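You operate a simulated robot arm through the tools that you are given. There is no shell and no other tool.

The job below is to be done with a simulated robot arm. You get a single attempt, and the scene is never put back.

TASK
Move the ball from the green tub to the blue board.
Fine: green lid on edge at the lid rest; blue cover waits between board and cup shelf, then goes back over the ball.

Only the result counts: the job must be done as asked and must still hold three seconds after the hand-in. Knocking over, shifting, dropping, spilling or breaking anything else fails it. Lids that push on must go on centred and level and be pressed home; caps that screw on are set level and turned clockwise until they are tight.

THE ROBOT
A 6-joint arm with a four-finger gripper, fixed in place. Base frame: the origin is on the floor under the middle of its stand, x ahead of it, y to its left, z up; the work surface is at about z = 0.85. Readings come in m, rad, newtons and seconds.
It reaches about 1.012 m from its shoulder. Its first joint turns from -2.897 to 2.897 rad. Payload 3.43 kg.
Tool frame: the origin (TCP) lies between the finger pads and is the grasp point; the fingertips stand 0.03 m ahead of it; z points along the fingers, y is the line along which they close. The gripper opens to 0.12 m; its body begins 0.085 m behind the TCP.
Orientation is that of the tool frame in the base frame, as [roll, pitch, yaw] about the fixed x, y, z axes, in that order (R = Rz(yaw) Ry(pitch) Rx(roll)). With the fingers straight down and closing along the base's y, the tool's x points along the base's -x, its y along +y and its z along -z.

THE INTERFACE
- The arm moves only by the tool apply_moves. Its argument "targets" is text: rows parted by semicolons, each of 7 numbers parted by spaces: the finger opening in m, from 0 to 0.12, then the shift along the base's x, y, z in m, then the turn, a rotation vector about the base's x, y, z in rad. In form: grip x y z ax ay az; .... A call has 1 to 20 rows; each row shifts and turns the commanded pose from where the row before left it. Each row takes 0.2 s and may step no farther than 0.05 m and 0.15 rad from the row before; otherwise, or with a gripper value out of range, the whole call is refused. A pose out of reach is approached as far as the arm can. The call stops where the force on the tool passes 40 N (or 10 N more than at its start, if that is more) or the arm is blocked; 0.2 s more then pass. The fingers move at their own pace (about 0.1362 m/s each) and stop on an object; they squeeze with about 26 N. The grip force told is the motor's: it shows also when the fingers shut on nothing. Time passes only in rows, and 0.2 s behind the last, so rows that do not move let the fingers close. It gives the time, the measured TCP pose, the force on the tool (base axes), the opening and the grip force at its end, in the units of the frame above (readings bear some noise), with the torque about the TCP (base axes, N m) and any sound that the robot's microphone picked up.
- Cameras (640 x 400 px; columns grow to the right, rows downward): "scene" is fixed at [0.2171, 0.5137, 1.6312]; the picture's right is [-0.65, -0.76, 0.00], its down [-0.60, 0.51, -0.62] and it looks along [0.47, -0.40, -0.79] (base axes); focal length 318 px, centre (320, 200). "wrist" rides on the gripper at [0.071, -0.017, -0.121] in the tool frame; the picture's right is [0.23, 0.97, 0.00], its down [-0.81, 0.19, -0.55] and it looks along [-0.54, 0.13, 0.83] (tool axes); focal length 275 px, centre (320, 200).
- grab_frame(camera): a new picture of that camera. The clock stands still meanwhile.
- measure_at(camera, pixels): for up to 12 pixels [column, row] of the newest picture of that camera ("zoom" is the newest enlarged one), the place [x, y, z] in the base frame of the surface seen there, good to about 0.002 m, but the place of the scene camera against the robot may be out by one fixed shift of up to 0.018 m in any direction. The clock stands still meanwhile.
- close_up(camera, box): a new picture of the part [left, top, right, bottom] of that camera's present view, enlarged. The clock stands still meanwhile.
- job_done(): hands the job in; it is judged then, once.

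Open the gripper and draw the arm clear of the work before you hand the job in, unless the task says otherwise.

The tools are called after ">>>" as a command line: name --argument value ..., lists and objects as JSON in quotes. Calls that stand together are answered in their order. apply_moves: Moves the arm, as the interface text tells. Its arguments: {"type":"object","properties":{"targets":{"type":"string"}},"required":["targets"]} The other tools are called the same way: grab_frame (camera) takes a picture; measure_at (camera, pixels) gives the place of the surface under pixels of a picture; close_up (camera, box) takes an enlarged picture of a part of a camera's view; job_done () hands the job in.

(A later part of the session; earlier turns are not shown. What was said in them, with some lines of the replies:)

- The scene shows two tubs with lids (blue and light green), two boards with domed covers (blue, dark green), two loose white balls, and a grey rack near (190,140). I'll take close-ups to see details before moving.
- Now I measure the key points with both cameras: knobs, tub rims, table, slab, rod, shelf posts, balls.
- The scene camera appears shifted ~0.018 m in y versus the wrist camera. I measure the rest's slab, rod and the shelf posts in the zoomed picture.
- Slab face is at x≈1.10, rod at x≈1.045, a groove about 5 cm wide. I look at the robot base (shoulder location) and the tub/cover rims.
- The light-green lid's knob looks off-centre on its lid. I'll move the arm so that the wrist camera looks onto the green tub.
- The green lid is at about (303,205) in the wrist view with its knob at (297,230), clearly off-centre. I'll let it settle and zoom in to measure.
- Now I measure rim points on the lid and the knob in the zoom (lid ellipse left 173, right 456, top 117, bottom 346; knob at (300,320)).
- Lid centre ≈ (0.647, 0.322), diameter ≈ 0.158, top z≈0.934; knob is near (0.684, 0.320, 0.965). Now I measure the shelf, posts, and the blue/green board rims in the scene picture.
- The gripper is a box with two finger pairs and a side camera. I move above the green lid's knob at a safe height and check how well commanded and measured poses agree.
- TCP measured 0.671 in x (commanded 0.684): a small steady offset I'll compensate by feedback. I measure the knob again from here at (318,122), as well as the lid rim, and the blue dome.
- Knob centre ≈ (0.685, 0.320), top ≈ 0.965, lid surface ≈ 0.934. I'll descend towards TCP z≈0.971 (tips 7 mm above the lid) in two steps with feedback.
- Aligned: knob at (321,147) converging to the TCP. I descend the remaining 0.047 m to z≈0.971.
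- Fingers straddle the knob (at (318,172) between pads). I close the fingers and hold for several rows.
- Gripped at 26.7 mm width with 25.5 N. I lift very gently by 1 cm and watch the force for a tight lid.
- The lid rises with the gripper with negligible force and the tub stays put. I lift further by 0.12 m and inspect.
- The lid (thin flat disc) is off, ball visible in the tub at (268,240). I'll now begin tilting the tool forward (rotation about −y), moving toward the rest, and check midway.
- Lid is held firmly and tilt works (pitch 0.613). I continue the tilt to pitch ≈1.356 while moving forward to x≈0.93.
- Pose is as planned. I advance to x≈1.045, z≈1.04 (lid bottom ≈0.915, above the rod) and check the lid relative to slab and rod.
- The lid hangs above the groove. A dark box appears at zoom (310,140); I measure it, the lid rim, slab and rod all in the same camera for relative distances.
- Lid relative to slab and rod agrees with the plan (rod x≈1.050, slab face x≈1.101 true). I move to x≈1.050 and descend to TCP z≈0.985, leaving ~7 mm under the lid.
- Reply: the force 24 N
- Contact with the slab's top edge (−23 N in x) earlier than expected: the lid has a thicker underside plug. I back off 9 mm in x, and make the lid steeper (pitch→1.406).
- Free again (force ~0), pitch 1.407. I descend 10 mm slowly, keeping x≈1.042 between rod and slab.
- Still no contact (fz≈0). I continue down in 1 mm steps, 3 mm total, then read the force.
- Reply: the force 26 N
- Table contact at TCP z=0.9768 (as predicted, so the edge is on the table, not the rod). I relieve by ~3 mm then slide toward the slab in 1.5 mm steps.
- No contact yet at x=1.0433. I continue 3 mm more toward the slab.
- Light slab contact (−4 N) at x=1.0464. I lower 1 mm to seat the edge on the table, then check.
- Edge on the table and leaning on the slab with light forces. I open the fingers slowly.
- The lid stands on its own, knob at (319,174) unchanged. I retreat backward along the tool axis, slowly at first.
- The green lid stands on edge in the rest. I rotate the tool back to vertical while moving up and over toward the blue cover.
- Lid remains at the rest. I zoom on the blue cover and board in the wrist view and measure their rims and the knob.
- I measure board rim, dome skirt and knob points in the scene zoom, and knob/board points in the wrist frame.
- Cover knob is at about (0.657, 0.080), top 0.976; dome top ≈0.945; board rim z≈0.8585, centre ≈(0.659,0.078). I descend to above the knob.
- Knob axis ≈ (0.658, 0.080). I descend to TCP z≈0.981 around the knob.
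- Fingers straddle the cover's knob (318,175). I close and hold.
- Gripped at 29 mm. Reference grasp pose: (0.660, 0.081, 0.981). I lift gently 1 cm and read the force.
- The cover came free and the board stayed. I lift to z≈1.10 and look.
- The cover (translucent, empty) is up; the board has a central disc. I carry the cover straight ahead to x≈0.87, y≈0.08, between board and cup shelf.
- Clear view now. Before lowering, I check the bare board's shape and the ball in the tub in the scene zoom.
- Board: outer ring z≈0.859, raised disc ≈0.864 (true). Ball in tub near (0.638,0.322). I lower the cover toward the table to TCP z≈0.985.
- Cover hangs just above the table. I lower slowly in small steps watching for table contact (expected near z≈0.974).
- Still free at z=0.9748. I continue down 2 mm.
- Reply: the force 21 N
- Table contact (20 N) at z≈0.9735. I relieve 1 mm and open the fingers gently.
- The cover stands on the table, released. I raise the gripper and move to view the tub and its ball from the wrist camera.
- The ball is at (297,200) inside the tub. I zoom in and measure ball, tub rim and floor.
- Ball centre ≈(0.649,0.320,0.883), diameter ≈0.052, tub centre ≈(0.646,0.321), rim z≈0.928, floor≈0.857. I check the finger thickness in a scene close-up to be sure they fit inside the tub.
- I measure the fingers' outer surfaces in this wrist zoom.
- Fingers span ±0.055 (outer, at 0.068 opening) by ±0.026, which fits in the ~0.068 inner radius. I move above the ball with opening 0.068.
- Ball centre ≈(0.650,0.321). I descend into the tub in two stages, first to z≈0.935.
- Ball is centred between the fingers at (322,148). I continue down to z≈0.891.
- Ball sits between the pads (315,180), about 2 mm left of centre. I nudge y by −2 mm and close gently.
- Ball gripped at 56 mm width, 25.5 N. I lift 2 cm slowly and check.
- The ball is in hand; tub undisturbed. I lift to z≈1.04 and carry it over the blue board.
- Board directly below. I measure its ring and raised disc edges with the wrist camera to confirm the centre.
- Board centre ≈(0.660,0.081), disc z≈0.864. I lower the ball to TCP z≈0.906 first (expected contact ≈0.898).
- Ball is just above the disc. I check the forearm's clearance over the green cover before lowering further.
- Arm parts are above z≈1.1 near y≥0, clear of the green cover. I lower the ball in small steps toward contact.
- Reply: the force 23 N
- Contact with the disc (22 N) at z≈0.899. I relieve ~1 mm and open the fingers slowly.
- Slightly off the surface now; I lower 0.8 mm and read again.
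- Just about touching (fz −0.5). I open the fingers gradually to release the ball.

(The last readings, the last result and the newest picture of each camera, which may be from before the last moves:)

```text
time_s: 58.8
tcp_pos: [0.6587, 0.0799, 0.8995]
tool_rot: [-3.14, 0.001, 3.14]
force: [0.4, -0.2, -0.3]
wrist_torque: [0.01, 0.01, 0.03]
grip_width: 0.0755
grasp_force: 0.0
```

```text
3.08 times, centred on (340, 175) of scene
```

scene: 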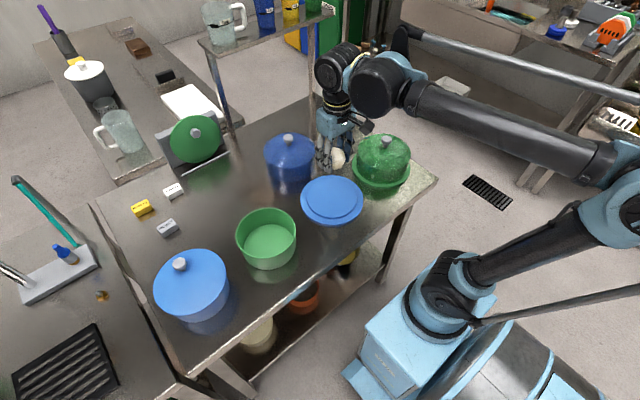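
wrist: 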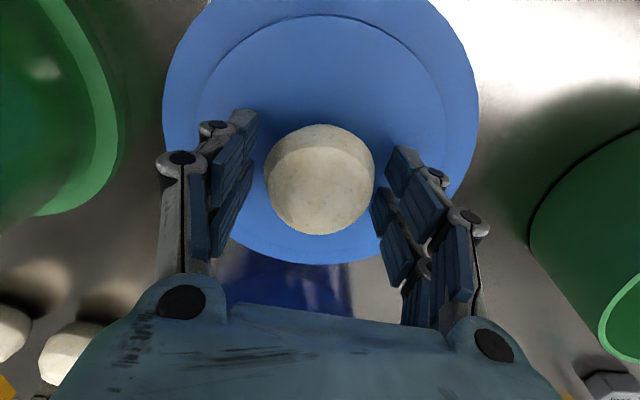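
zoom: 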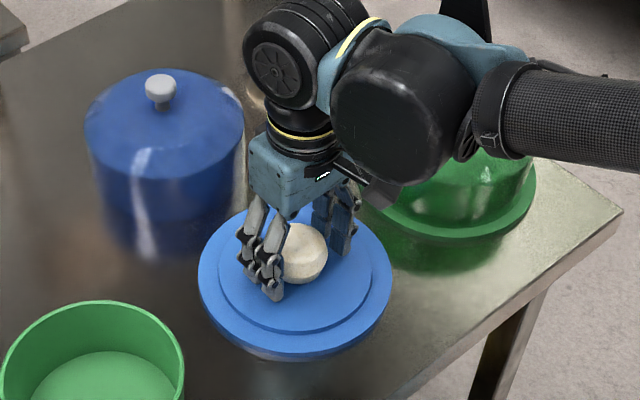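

Ball rests on the disc, fingers clear on both sides. I raise straight up.

>>> apply_moves --targets "0.075 0 0 0.01 0 0 0; 0.075 0 0 0.02 0 0 0; 0.08 0 0 0.035 0 0 0; 0.08 0 0 0.04 0 0 0; 0.08 0 0 0.04 0 0 0; 0.08 0 0 0.03 0 0 0; 0.08 0 0 0 0 0 0"

>>> grab_frame --camera "wrist"

>>> grab_frame --camera "scene"

```text
time_s: 60.4
tcp_pos: [0.66, 0.0771, 1.0744]
tool_rot: [-3.14, 0.0, -3.141]
force: [0.5, -0.1, -0.1]
wrist_torque: [-0.02, 0.03, 0.03]
grip_width: 0.08
grasp_force: 0.1
```

```text
taken
```

wrist: 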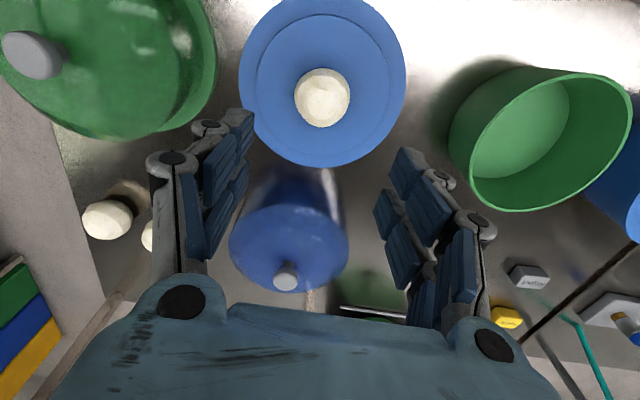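

```text
taken
```

scene: 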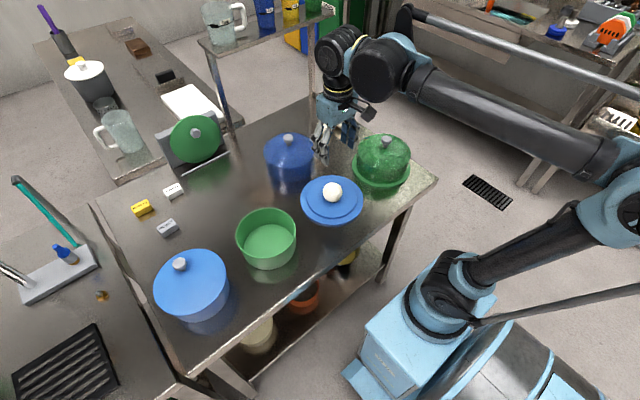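

The ball sits on the blue board. I zoom to check its position relative to the board centre and that the board has not shifted.

>>> close_up --camera "wrist" --box '[230, 0, 420, 180]'

>>> measure_at --camera "wrist" --pixels '[[241, 85], [403, 85], [322, 164], [260, 135], [385, 130], [322, 97], [296, 97], [349, 97], [322, 70], [322, 126], [252, 85], [390, 85]]'

>>> measure_at --camera "scene" --pixels '[[303, 200], [362, 203], [330, 222], [335, 179], [333, 190], [290, 137], [265, 152], [313, 152], [290, 165], [240, 240], [295, 240], [195, 135]]'

```text
2.22 times, centred on (325, 90) of wrist
```

zoom: 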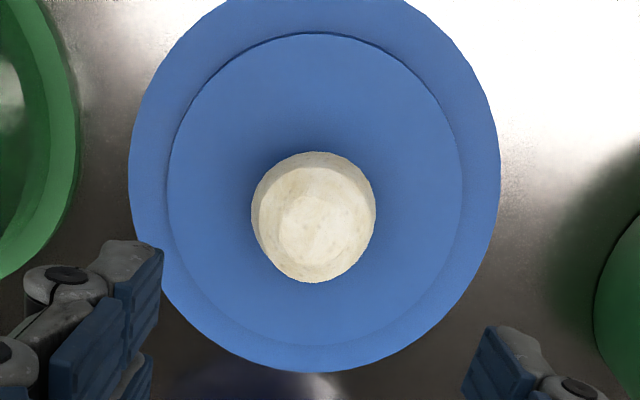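

```text
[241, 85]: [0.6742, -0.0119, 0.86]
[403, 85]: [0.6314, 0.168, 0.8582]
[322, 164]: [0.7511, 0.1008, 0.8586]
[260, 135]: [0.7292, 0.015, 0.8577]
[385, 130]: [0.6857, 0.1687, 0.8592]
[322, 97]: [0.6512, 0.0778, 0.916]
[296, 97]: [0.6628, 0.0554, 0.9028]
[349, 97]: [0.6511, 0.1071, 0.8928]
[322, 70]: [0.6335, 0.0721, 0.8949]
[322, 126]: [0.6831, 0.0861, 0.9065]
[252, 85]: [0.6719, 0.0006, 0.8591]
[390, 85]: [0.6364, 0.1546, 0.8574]
```

```text
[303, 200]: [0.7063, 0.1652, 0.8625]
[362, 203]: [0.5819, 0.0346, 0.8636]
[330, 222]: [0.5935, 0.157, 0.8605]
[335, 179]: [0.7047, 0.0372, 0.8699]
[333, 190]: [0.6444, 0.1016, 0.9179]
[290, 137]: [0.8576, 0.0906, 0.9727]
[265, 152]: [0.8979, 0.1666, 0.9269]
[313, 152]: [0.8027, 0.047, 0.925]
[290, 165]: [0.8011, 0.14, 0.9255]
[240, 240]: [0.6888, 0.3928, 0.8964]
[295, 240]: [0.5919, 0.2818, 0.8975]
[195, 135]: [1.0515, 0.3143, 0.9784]
```

Ball at ≈(0.658,0.080), centred on the board (centre ≈(0.659,0.079)); board unshifted. Now I measure the cover's knob (286,275) from the wrist and move over it.

>>> measure_at --camera "wrist" --pixels '[[286, 275], [274, 276], [298, 276], [286, 265], [286, 287], [290, 240]]'

>>> apply_moves --targets "0.08 0.035 0.0005 0 0 0 0; 0.08 0.04 0.0005 0 0 0 0; 0.08 0.04 0.0005 0 0 0 0; 0.08 0.04 0.0005 0 0 0 0; 0.08 0.035 0 0 0 0 0; 0.08 0.016 0 0 0 0 0; 0.08 0 0 -0.03 0 0 0; 0.08 0 0 0 0 0 0; 0.08 0 0 0 0 0 0"

>>> grab_frame --camera "wrist"

```text
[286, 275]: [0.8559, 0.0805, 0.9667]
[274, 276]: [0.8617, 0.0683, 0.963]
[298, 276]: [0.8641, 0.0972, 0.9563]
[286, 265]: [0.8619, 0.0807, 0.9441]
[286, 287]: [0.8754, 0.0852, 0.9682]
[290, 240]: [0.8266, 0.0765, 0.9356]
```

```text
time_s: 62.4
tcp_pos: [0.8638, 0.081, 1.0447]
tool_rot: [3.141, -0.001, -3.14]
force: [0.6, -0.2, -0.1]
wrist_torque: [-0.01, -0.01, 0.0]
grip_width: 0.08
grasp_force: 0.0
```

```text
taken
```

wrist: 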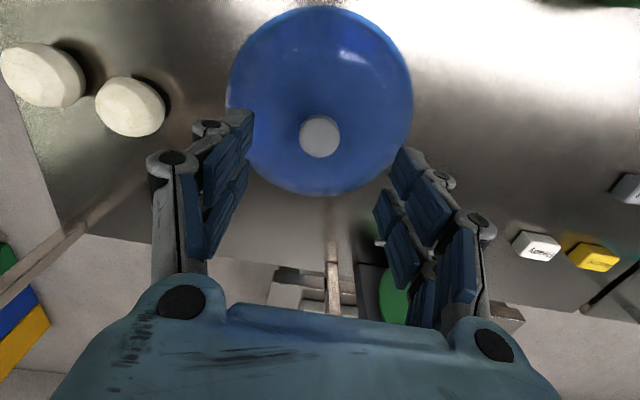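

I measure the knob at (319,138) from here.

>>> measure_at --camera "wrist" --pixels '[[319, 138], [301, 138], [338, 138], [319, 119], [319, 157], [307, 125], [332, 151], [307, 151], [332, 125]]'

```text
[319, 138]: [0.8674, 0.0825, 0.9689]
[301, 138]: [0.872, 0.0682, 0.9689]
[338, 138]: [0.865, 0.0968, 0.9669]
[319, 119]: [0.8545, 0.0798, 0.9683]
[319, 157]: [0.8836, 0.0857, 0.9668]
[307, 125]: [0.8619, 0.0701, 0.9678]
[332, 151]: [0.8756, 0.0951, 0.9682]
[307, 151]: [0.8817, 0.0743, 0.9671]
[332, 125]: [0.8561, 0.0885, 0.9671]
```

Knob centre ≈(0.869,0.0825), top 0.968. I descend to the release pose (0.868,0.082,0.974).

>>> apply_moves --targets "0.075 0.0025 0.0005 -0.025 0 0 0; 0.07 0.002 0.0005 -0.025 0 0 0; 0.07 0 0 -0.015 0 0 0; 0.07 0 0 -0.005 0 0 0; 0.07 0 0 0 0 0 0; 0.07 0 0 0 0 0 0"

>>> grab_frame --camera "wrist"

```text
time_s: 63.8
tcp_pos: [0.8684, 0.0825, 0.9739]
tool_rot: [-3.14, 0.0, 3.141]
force: [0.5, -0.2, 0.2]
wrist_torque: [0.01, 0.0, -0.02]
grip_width: 0.0703
grasp_force: 0.0
```

```text
taken
```

wrist: 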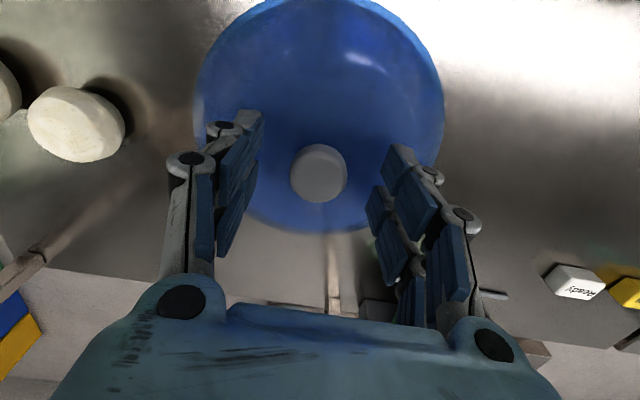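

Compared with the release view the knob appears ~3 px higher (≈1.5 mm in x). I correct x by −1.5 mm, y −0.7 mm and close.

>>> apply_moves --targets "0.07 -0.0015 -0.0007 0 0 0 0; 0.07 0 0 0 0 0 0; 0.045 0 0 0 0 0 0; 0.0 0 0 0 0 0 0; 0.0 0 0 0 0 0 0; 0.0 0 0 0 0 0 0"

>>> grab_frame --camera "wrist"

```text
time_s: 65.2
tcp_pos: [0.8677, 0.083, 0.9747]
tool_rot: [-3.139, 0.002, -3.141]
force: [-0.8, -0.8, 0.1]
wrist_torque: [-0.01, 0.03, -0.04]
grip_width: 0.0291
grasp_force: 26.1
```

```text
taken
```

wrist: 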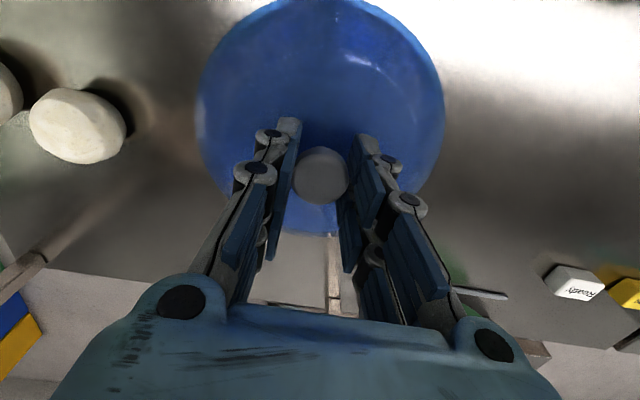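

Grip view matches the first grasp (knob (320,175), dome 197–445). I lift the cover gently to z≈1.10.

>>> apply_moves --targets "0.0 0 0 0.003 0 0 0; 0.0 0 0 0.005 0 0 0; 0.0 0 0 0.015 0 0 0; 0.0 0 0 0.03 0 0 0; 0.0 0 0 0.035 0 0 0; 0.0 0 0 0.03 0 0 0; 0.0 0 0 0.01 0 0 0; 0.0 0 0 0 0 0 0"

>>> grab_frame --camera "wrist"

>>> grab_frame --camera "scene"

```text
time_s: 67.0
tcp_pos: [0.8678, 0.0814, 1.1032]
tool_rot: [-3.14, 0.001, 3.14]
force: [0.5, -0.1, -1.6]
wrist_torque: [-0.03, -0.03, 0.04]
grip_width: 0.0292
grasp_force: 26.6
```

```text
taken
```

wrist: 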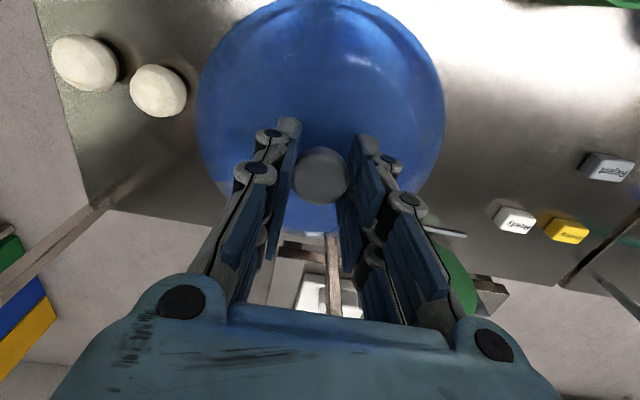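

```text
taken
```

scene: 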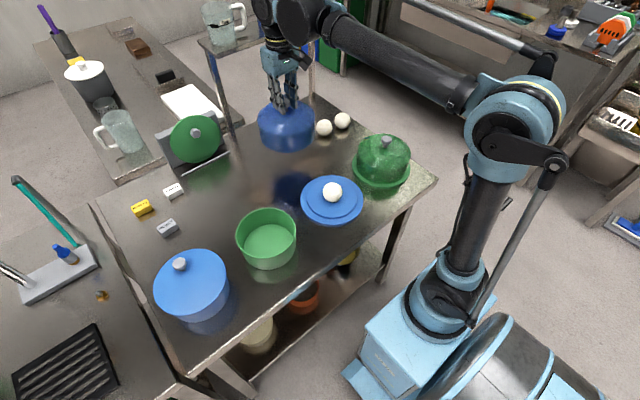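

Cover held as before. By my tally of commanded moves, shifting x −0.207 and y −0.0008 returns exactly to the original grasp position over the board; I carry it there at this height.

>>> apply_moves --targets "0.0 -0.03 0 0 0 0 0; 0.0 -0.04 -0.0008 0 0 0 0; 0.0 -0.04 0 0 0 0 0; 0.0 -0.04 0 0 0 0 0; 0.0 -0.037 0 0 0 0 0; 0.0 -0.02 0 0 0 0 0; 0.0 0 0 0 0 0 0; 0.0 0 0 0 0 0 0"

>>> grab_frame --camera "wrist"

>>> close_up --camera "scene" --box '[260, 90, 400, 240]'

```text
time_s: 68.8
tcp_pos: [0.6586, 0.0793, 1.1027]
tool_rot: [-3.141, 0.001, -3.14]
force: [-1.1, -0.9, -0.6]
wrist_torque: [0.02, 0.0, 0.0]
grip_width: 0.0293
grasp_force: 26.0
```

```text
taken
```

wrist: 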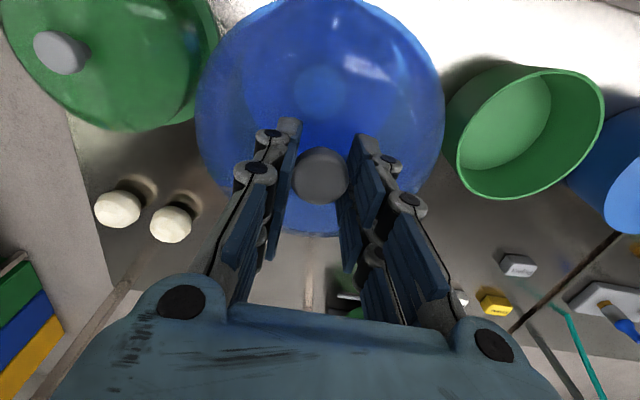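

```text
2.67 times, centred on (330, 165) of scene
```

zoom: 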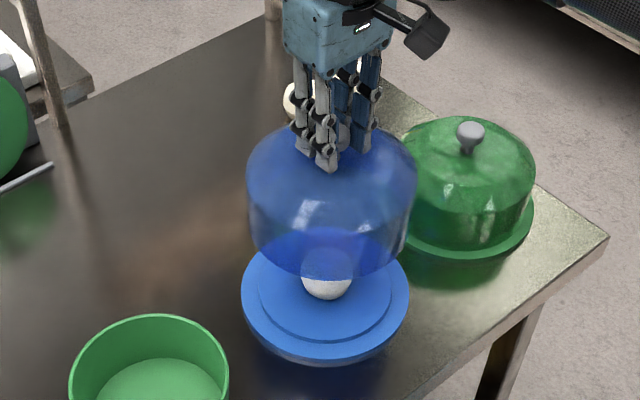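

The arm is ~3–4 mm short in x versus the first pass (hysteresis; background shifted ~2–5 px), so I'll use measured pose: target (0.660,0.081). I lower to z≈1.0 with a small correction and re-read.

>>> apply_moves --targets "0.0 0.0005 0.0003 -0.03 0 0 0; 0.0 0.0005 0.0003 -0.03 0 0 0; 0.0 0 0 -0.025 0 0 0; 0.0 0 0 -0.015 0 0 0; 0.0 0 0 0 0 0 0; 0.0 0 0 0 0 0 0"

>>> grab_frame --camera "wrist"

>>> close_up --camera "scene" --box '[270, 120, 400, 240]'

```text
time_s: 70.2
tcp_pos: [0.6617, 0.0809, 1.0029]
tool_rot: [-3.14, -0.002, 3.141]
force: [-0.2, -0.8, -0.7]
wrist_torque: [0.01, 0.02, 0.02]
grip_width: 0.029
grasp_force: 26.0
```

```text
taken
```

wrist: 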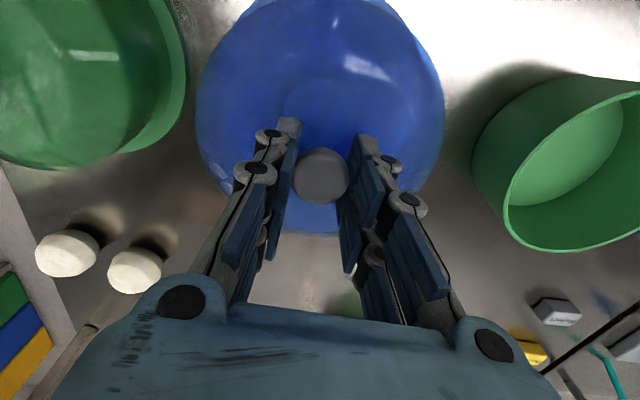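

```text
3.33 times, centred on (335, 180) of scene
```

zoom: 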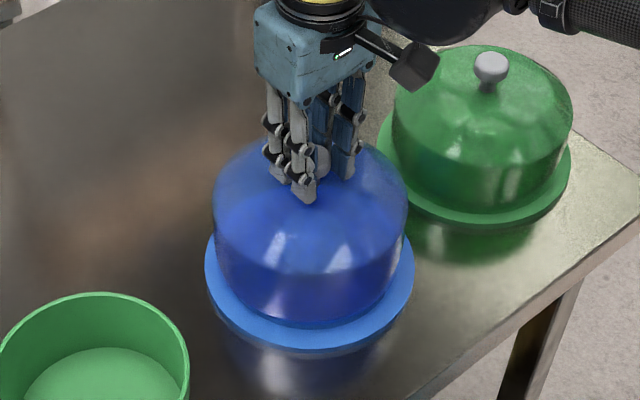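

I take a couple of extra readings to average out noise.

>>> apply_moves --targets "0.0 0 0 0 0 0 0"

>>> apply_moves --targets "0.0 0 0 0 0 0 0"

>>> apply_moves --targets "0.0 0 0 0 0 0 0"

```text
time_s: 70.6
tcp_pos: [0.6626, 0.0811, 1.0036]
tool_rot: [-3.139, 0.0, -3.141]
force: [0.0, 0.3, -2.1]
wrist_torque: [-0.01, -0.01, 0.03]
grip_width: 0.029
grasp_force: 25.9
```

```text
time_s: 71.0
tcp_pos: [0.6628, 0.0806, 1.0034]
tool_rot: [-3.139, 0.001, 3.141]
force: [-0.3, -0.1, -2.2]
wrist_torque: [-0.02, -0.01, 0.0]
grip_width: 0.029
grasp_force: 26.3
```

```text
time_s: 71.4
tcp_pos: [0.663, 0.0794, 1.0031]
tool_rot: [-3.14, -0.001, 3.141]
force: [0.3, -0.3, -1.3]
wrist_torque: [0.0, 0.02, -0.03]
grip_width: 0.0291
grasp_force: 26.1
```

Averaged (0.6625,0.0805) vs reference (0.6604,0.0810). I correct −2 mm in x and lower to z≈0.99.

>>> apply_moves --targets "0.0 -0.002 0.0005 -0.005 0 0 0; 0.0 0 0 -0.005 0 0 0; 0.0 0 0 -0.003 0 0 0; 0.0 0 0 0 0 0 0"

>>> apply_moves --targets "0.0 0 0 0 0 0 0"

>>> apply_moves --targets "0.0 0 0 0 0 0 0"

>>> grab_frame --camera "wrist"

>>> close_up --camera "scene" --box '[260, 110, 400, 240]'

```text
time_s: 72.4
tcp_pos: [0.6609, 0.0807, 0.9894]
tool_rot: [-3.14, 0.001, -3.141]
force: [-0.1, -0.1, -0.9]
wrist_torque: [0.02, -0.02, -0.01]
grip_width: 0.0292
grasp_force: 26.3
```

```text
time_s: 72.8
tcp_pos: [0.6606, 0.083, 0.9895]
tool_rot: [-3.139, -0.001, 3.141]
force: [-0.4, -0.1, -1.5]
wrist_torque: [0.02, 0.03, 0.01]
grip_width: 0.0292
grasp_force: 26.1
```

```text
time_s: 73.2
tcp_pos: [0.6604, 0.0816, 0.9881]
tool_rot: [-3.138, 0.001, 3.141]
force: [0.5, -0.2, -0.9]
wrist_torque: [-0.02, 0.0, -0.03]
grip_width: 0.0293
grasp_force: 26.8
```

```text
taken
```

wrist: 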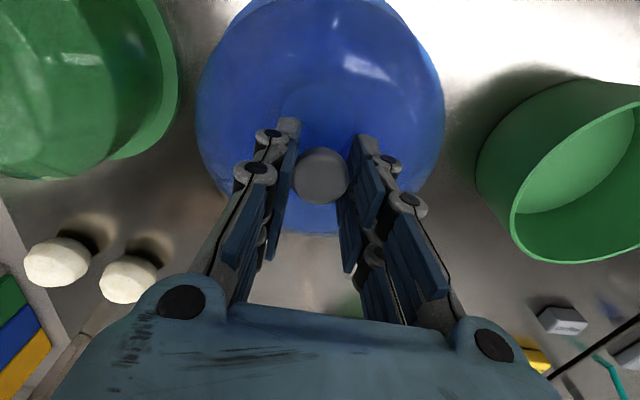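

```text
3.08 times, centred on (330, 175) of scene
```

zoom: 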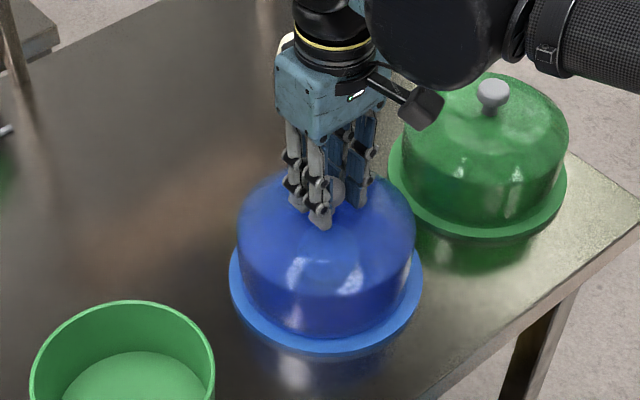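

Matches the original view (dome edges 237–416 px). I lower slowly to the expected seat at z≈0.981.

>>> apply_moves --targets "0.0 0 0 -0.002 0 0 0; 0.0 0 0 -0.002 0 0 0; 0.0 0 0 -0.001 0 0 0; 0.0 0 0 0 0 0 0"

```text
time_s: 74.2
tcp_pos: [0.6597, 0.0814, 0.9835]
tool_rot: [-3.14, -0.001, -3.142]
force: [0.3, 0.2, -0.4]
wrist_torque: [0.02, 0.02, -0.04]
grip_width: 0.0294
grasp_force: 26.0
```

No contact at z=0.9835 (dome rim already below the disc top, so it cleared it). I continue in 1 mm steps.

>>> apply_moves --targets "0.0 0 0 -0.001 0 0 0; 0.0 0 0 -0.001 0 0 0; 0.0 0 0 -0.001 0 0 0; 0.0 0 0 0 0 0 0"

```text
time_s: 75.2
tcp_pos: [0.6596, 0.0823, 0.9813]
tool_rot: [-3.141, 0.003, 3.141]
force: [1.4, -1.7, 6.3]
wrist_torque: [-0.04, 0.02, -0.02]
grip_width: 0.0292
grasp_force: 25.5
```

Contact at z=0.9813, exactly the original seat height. I press slightly to confirm it is home.

>>> apply_moves --targets "0.0 0 0 -0.0008 0 0 0; 0.0 0 0 0 0 0 0"

>>> close_up --camera "scene" --box '[280, 150, 390, 240]'

```text
time_s: 75.8
tcp_pos: [0.6604, 0.0825, 0.982]
tool_rot: [3.14, 0.002, -3.141]
force: [3.0, 3.7, 20.8]
wrist_torque: [0.11, -0.13, 0.02]
grip_width: 0.0293
grasp_force: 25.9
```

```text
4.44 times, centred on (335, 195) of scene
```

zoom: 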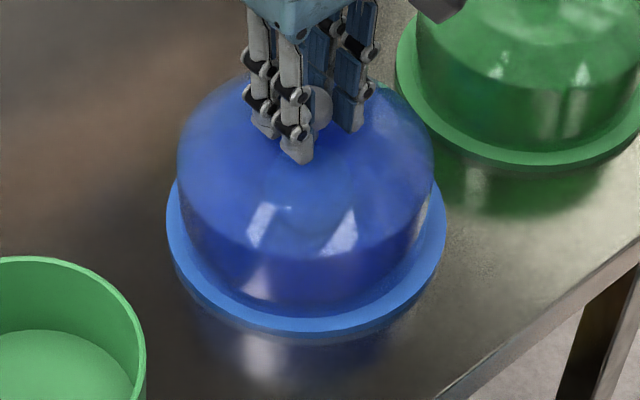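

Seated firmly (21 N). The cover reads ~1 mm high in y versus the original; I relieve the press, nudge y −1.2 mm, and release gently.

>>> apply_moves --targets "0.0 0 0 0.0016 0 0 0; 0.0 0 -0.0012 0 0 0 0; 0.0 0 0 0 0 0 0"

>>> close_up --camera "scene" --box '[280, 150, 390, 240]'

```text
time_s: 76.6
tcp_pos: [0.6596, 0.0803, 0.9827]
tool_rot: [-3.14, 0.0, 3.142]
force: [0.7, -0.1, -1.3]
wrist_torque: [0.01, 0.01, 0.0]
grip_width: 0.0292
grasp_force: 25.9
```

```text
4.44 times, centred on (335, 195) of scene
```

zoom: 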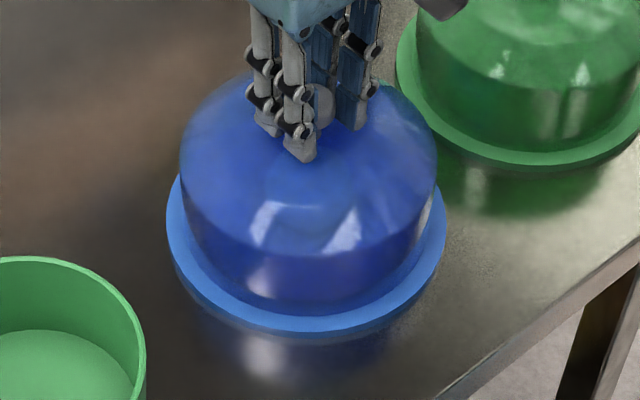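

Dome edges now 181–437 px, matching the original picture. I lower ~1.2 mm to seat, then read.

>>> apply_moves --targets "0.0 0 0 -0.001 0 0 0; 0.0 0 0 -0.0005 0 0 0; 0.0 0 0 0 0 0 0"

```text
time_s: 77.4
tcp_pos: [0.6602, 0.0799, 0.9823]
tool_rot: [-3.141, 0.002, 3.14]
force: [4.7, 2.6, 19.6]
wrist_torque: [0.08, -0.07, 0.0]
grip_width: 0.0292
grasp_force: 25.3
```

Seated with 20 N at (0.660,0.080). I relieve most of the load and open the fingers slowly.

>>> apply_moves --targets "0.0 0 0 0.0007 0 0 0; 0.03 0 0 0 0 0 0; 0.034 0 0 0 0 0 0; 0.04 0 0 0 0 0 0; 0.055 0 0 0 0 0 0; 0.07 0 0 0 0 0 0; 0.07 0 0 0 0 0 0"

>>> grab_frame --camera "wrist"

>>> close_up --camera "scene" --box '[280, 150, 390, 240]'

```text
time_s: 79.0
tcp_pos: [0.6595, 0.0792, 0.9811]
tool_rot: [-3.142, 0.0, 3.14]
force: [-0.5, -0.4, -0.3]
wrist_torque: [0.03, 0.04, 0.03]
grip_width: 0.0699
grasp_force: 0.0
```

```text
taken
```

wrist: 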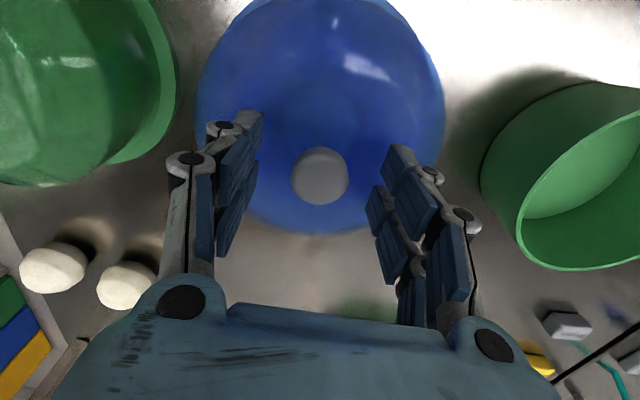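

```text
4.44 times, centred on (335, 195) of scene
```

zoom: 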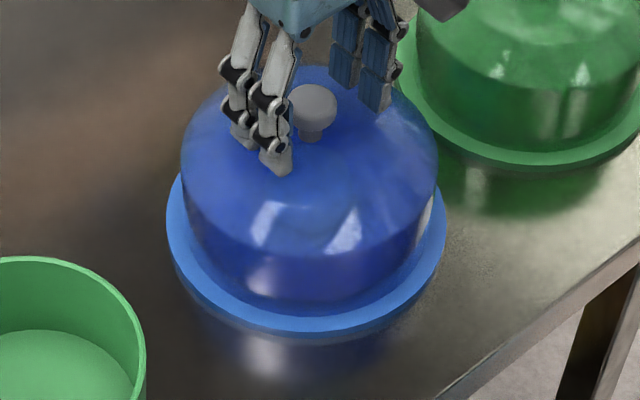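

Cover is back in place and released. I raise straight up and withdraw to near the start pose.

>>> apply_moves --targets "0.07 0 0 0.01 0 0 0; 0.08 0 0 0.03 0 0 0; 0.09 0 0 0.04 0 0 0; 0.1 0 0 0.045 0 0 0; 0.1 0 0 0.045 0 0 0; 0.1 -0.02 -0.02 0.04 0 0 0; 0.1 -0.035 -0.03 0.02 0 0 0; 0.1 -0.035 -0.03 0.01 0 0 0; 0.1 0 0 0 0 0 0; 0.1 0 0 0 0 0 0"

>>> grab_frame --camera "scene"

>>> grab_frame --camera "wrist"

```text
refused: row 7 steps farther than a row can; nothing moved
```

```text
taken
```

scene: 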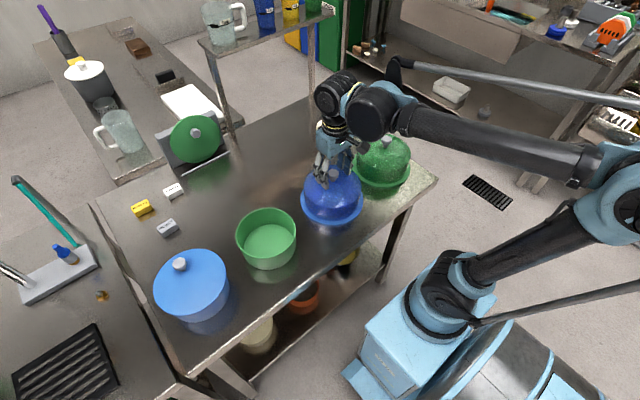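

```text
taken
```

wrist: 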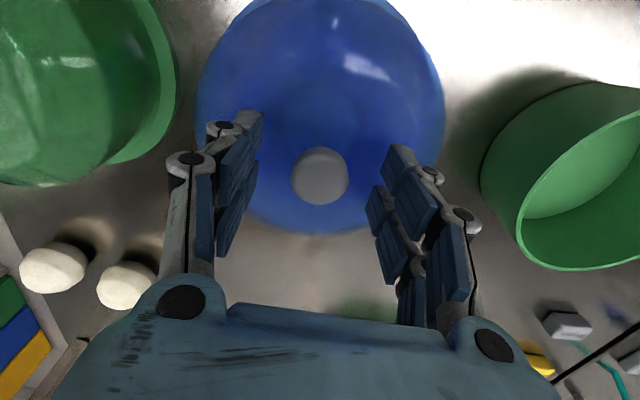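

The call was refused because row 7 exceeded 0.05 m; nothing moved. I resend with smaller steps.

>>> apply_moves --targets "0.07 0 0 0.01 0 0 0; 0.08 0 0 0.03 0 0 0; 0.09 0 0 0.04 0 0 0; 0.1 0 0 0.045 0 0 0; 0.1 0 0 0.045 0 0 0; 0.1 -0.015 -0.015 0.03 0 0 0; 0.1 -0.025 -0.025 0.02 0 0 0; 0.1 -0.025 -0.025 0.015 0 0 0; 0.1 -0.025 -0.02 0.01 0 0 0; 0.1 0 0 0 0 0 0; 0.1 0 0 0 0 0 0"

>>> grab_frame --camera "scene"

>>> grab_frame --camera "wrist"

```text
time_s: 81.4
tcp_pos: [0.5703, -0.0069, 1.2267]
tool_rot: [-3.139, 0.0, -3.141]
force: [-0.5, 0.4, -0.5]
wrist_torque: [0.03, -0.03, 0.02]
grip_width: 0.1002
grasp_force: 0.0
```

```text
taken
```

scene: 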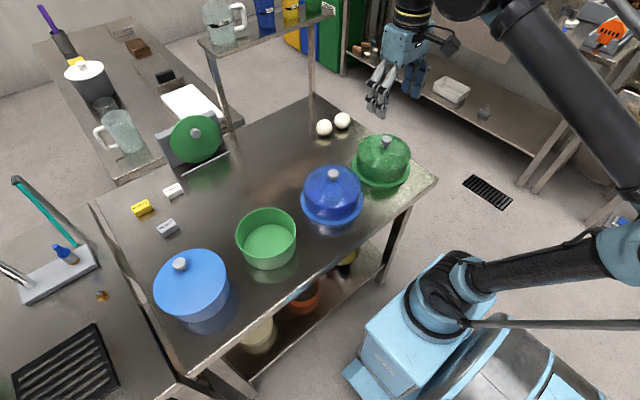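

```text
taken
```

wrist: 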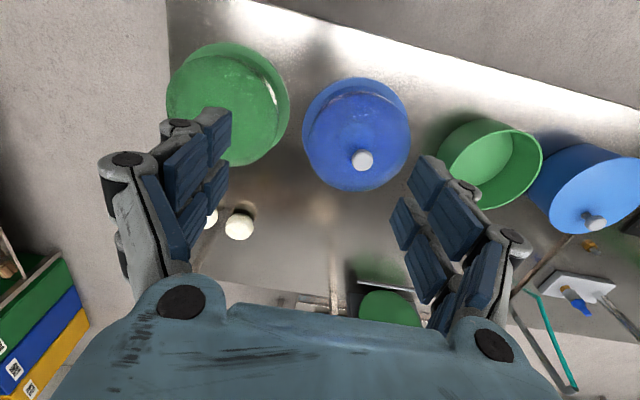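

Everything looks in place; I take final zooms of the cover and the lid rest to verify before handing in.

>>> close_up --camera "scene" --box '[280, 150, 390, 240]'

>>> measure_at --camera "zoom" --pixels '[[195, 190], [430, 190], [300, 300], [312, 92], [310, 170]]'

>>> close_up --camera "scene" --box '[140, 90, 260, 190]'

>>> close_up --camera "wrist" --box '[290, 60, 430, 200]'

```text
4.44 times, centred on (335, 195) of scene
```

zoom: 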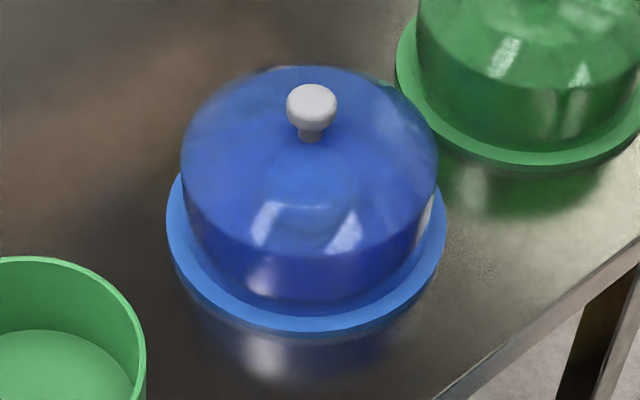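

```text
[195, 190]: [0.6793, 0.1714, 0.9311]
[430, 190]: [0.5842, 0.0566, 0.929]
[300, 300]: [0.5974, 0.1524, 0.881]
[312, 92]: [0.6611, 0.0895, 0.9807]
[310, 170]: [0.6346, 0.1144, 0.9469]
```

```text
4.00 times, centred on (200, 140) of scene
```

zoom: 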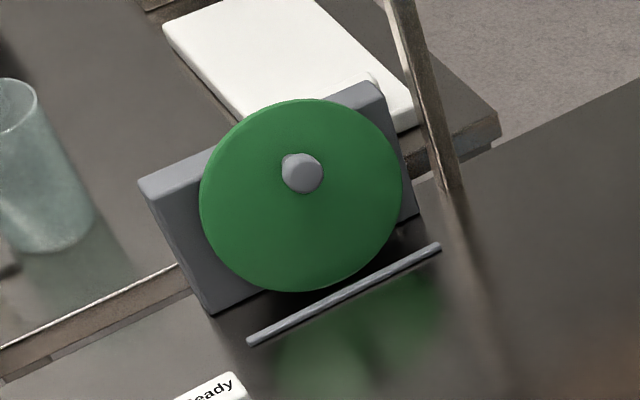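

```text
2.86 times, centred on (360, 130) of wrist
```

zoom: 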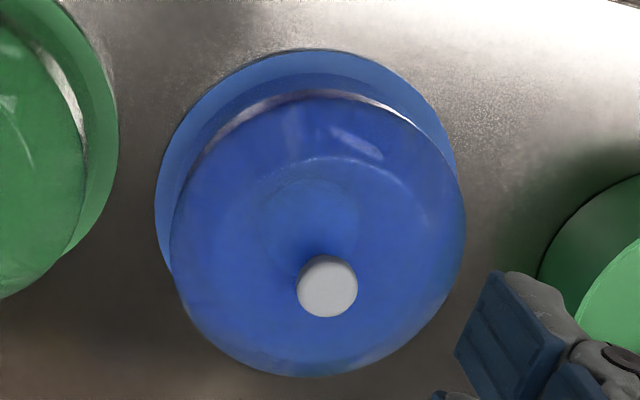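

The cover's points match the original within ~1 mm, with the ball visible faintly beneath it. The green lid is standing on edge in the rest, and the tub, boards and loose balls are undisturbed. The gripper is open and clear, so I hand the job in.

>>> job_done

```text
The job is handed in.
```

I moved the ball from the green tub to the middle of the blue board and put the blue cover back over it. The job is handed in, but I have not seen the verdict.

- **Green lid:** it stands on edge at the lid rest, leaning against the slab. On the first try it touched the top of the slab with about 23 N. I backed off and set it steeper, and pictures show the slab did not move.
- **Blue cover:** it waited on the table between the board and the cup shelf. It is now seated within about 1 mm of where it started, pressed down with about 20 N.
- **Everything else:** in the final pictures, the green tub, the other containers and the two loose balls look unchanged.

The gripper was open and the arm clear of the work before I handed in.
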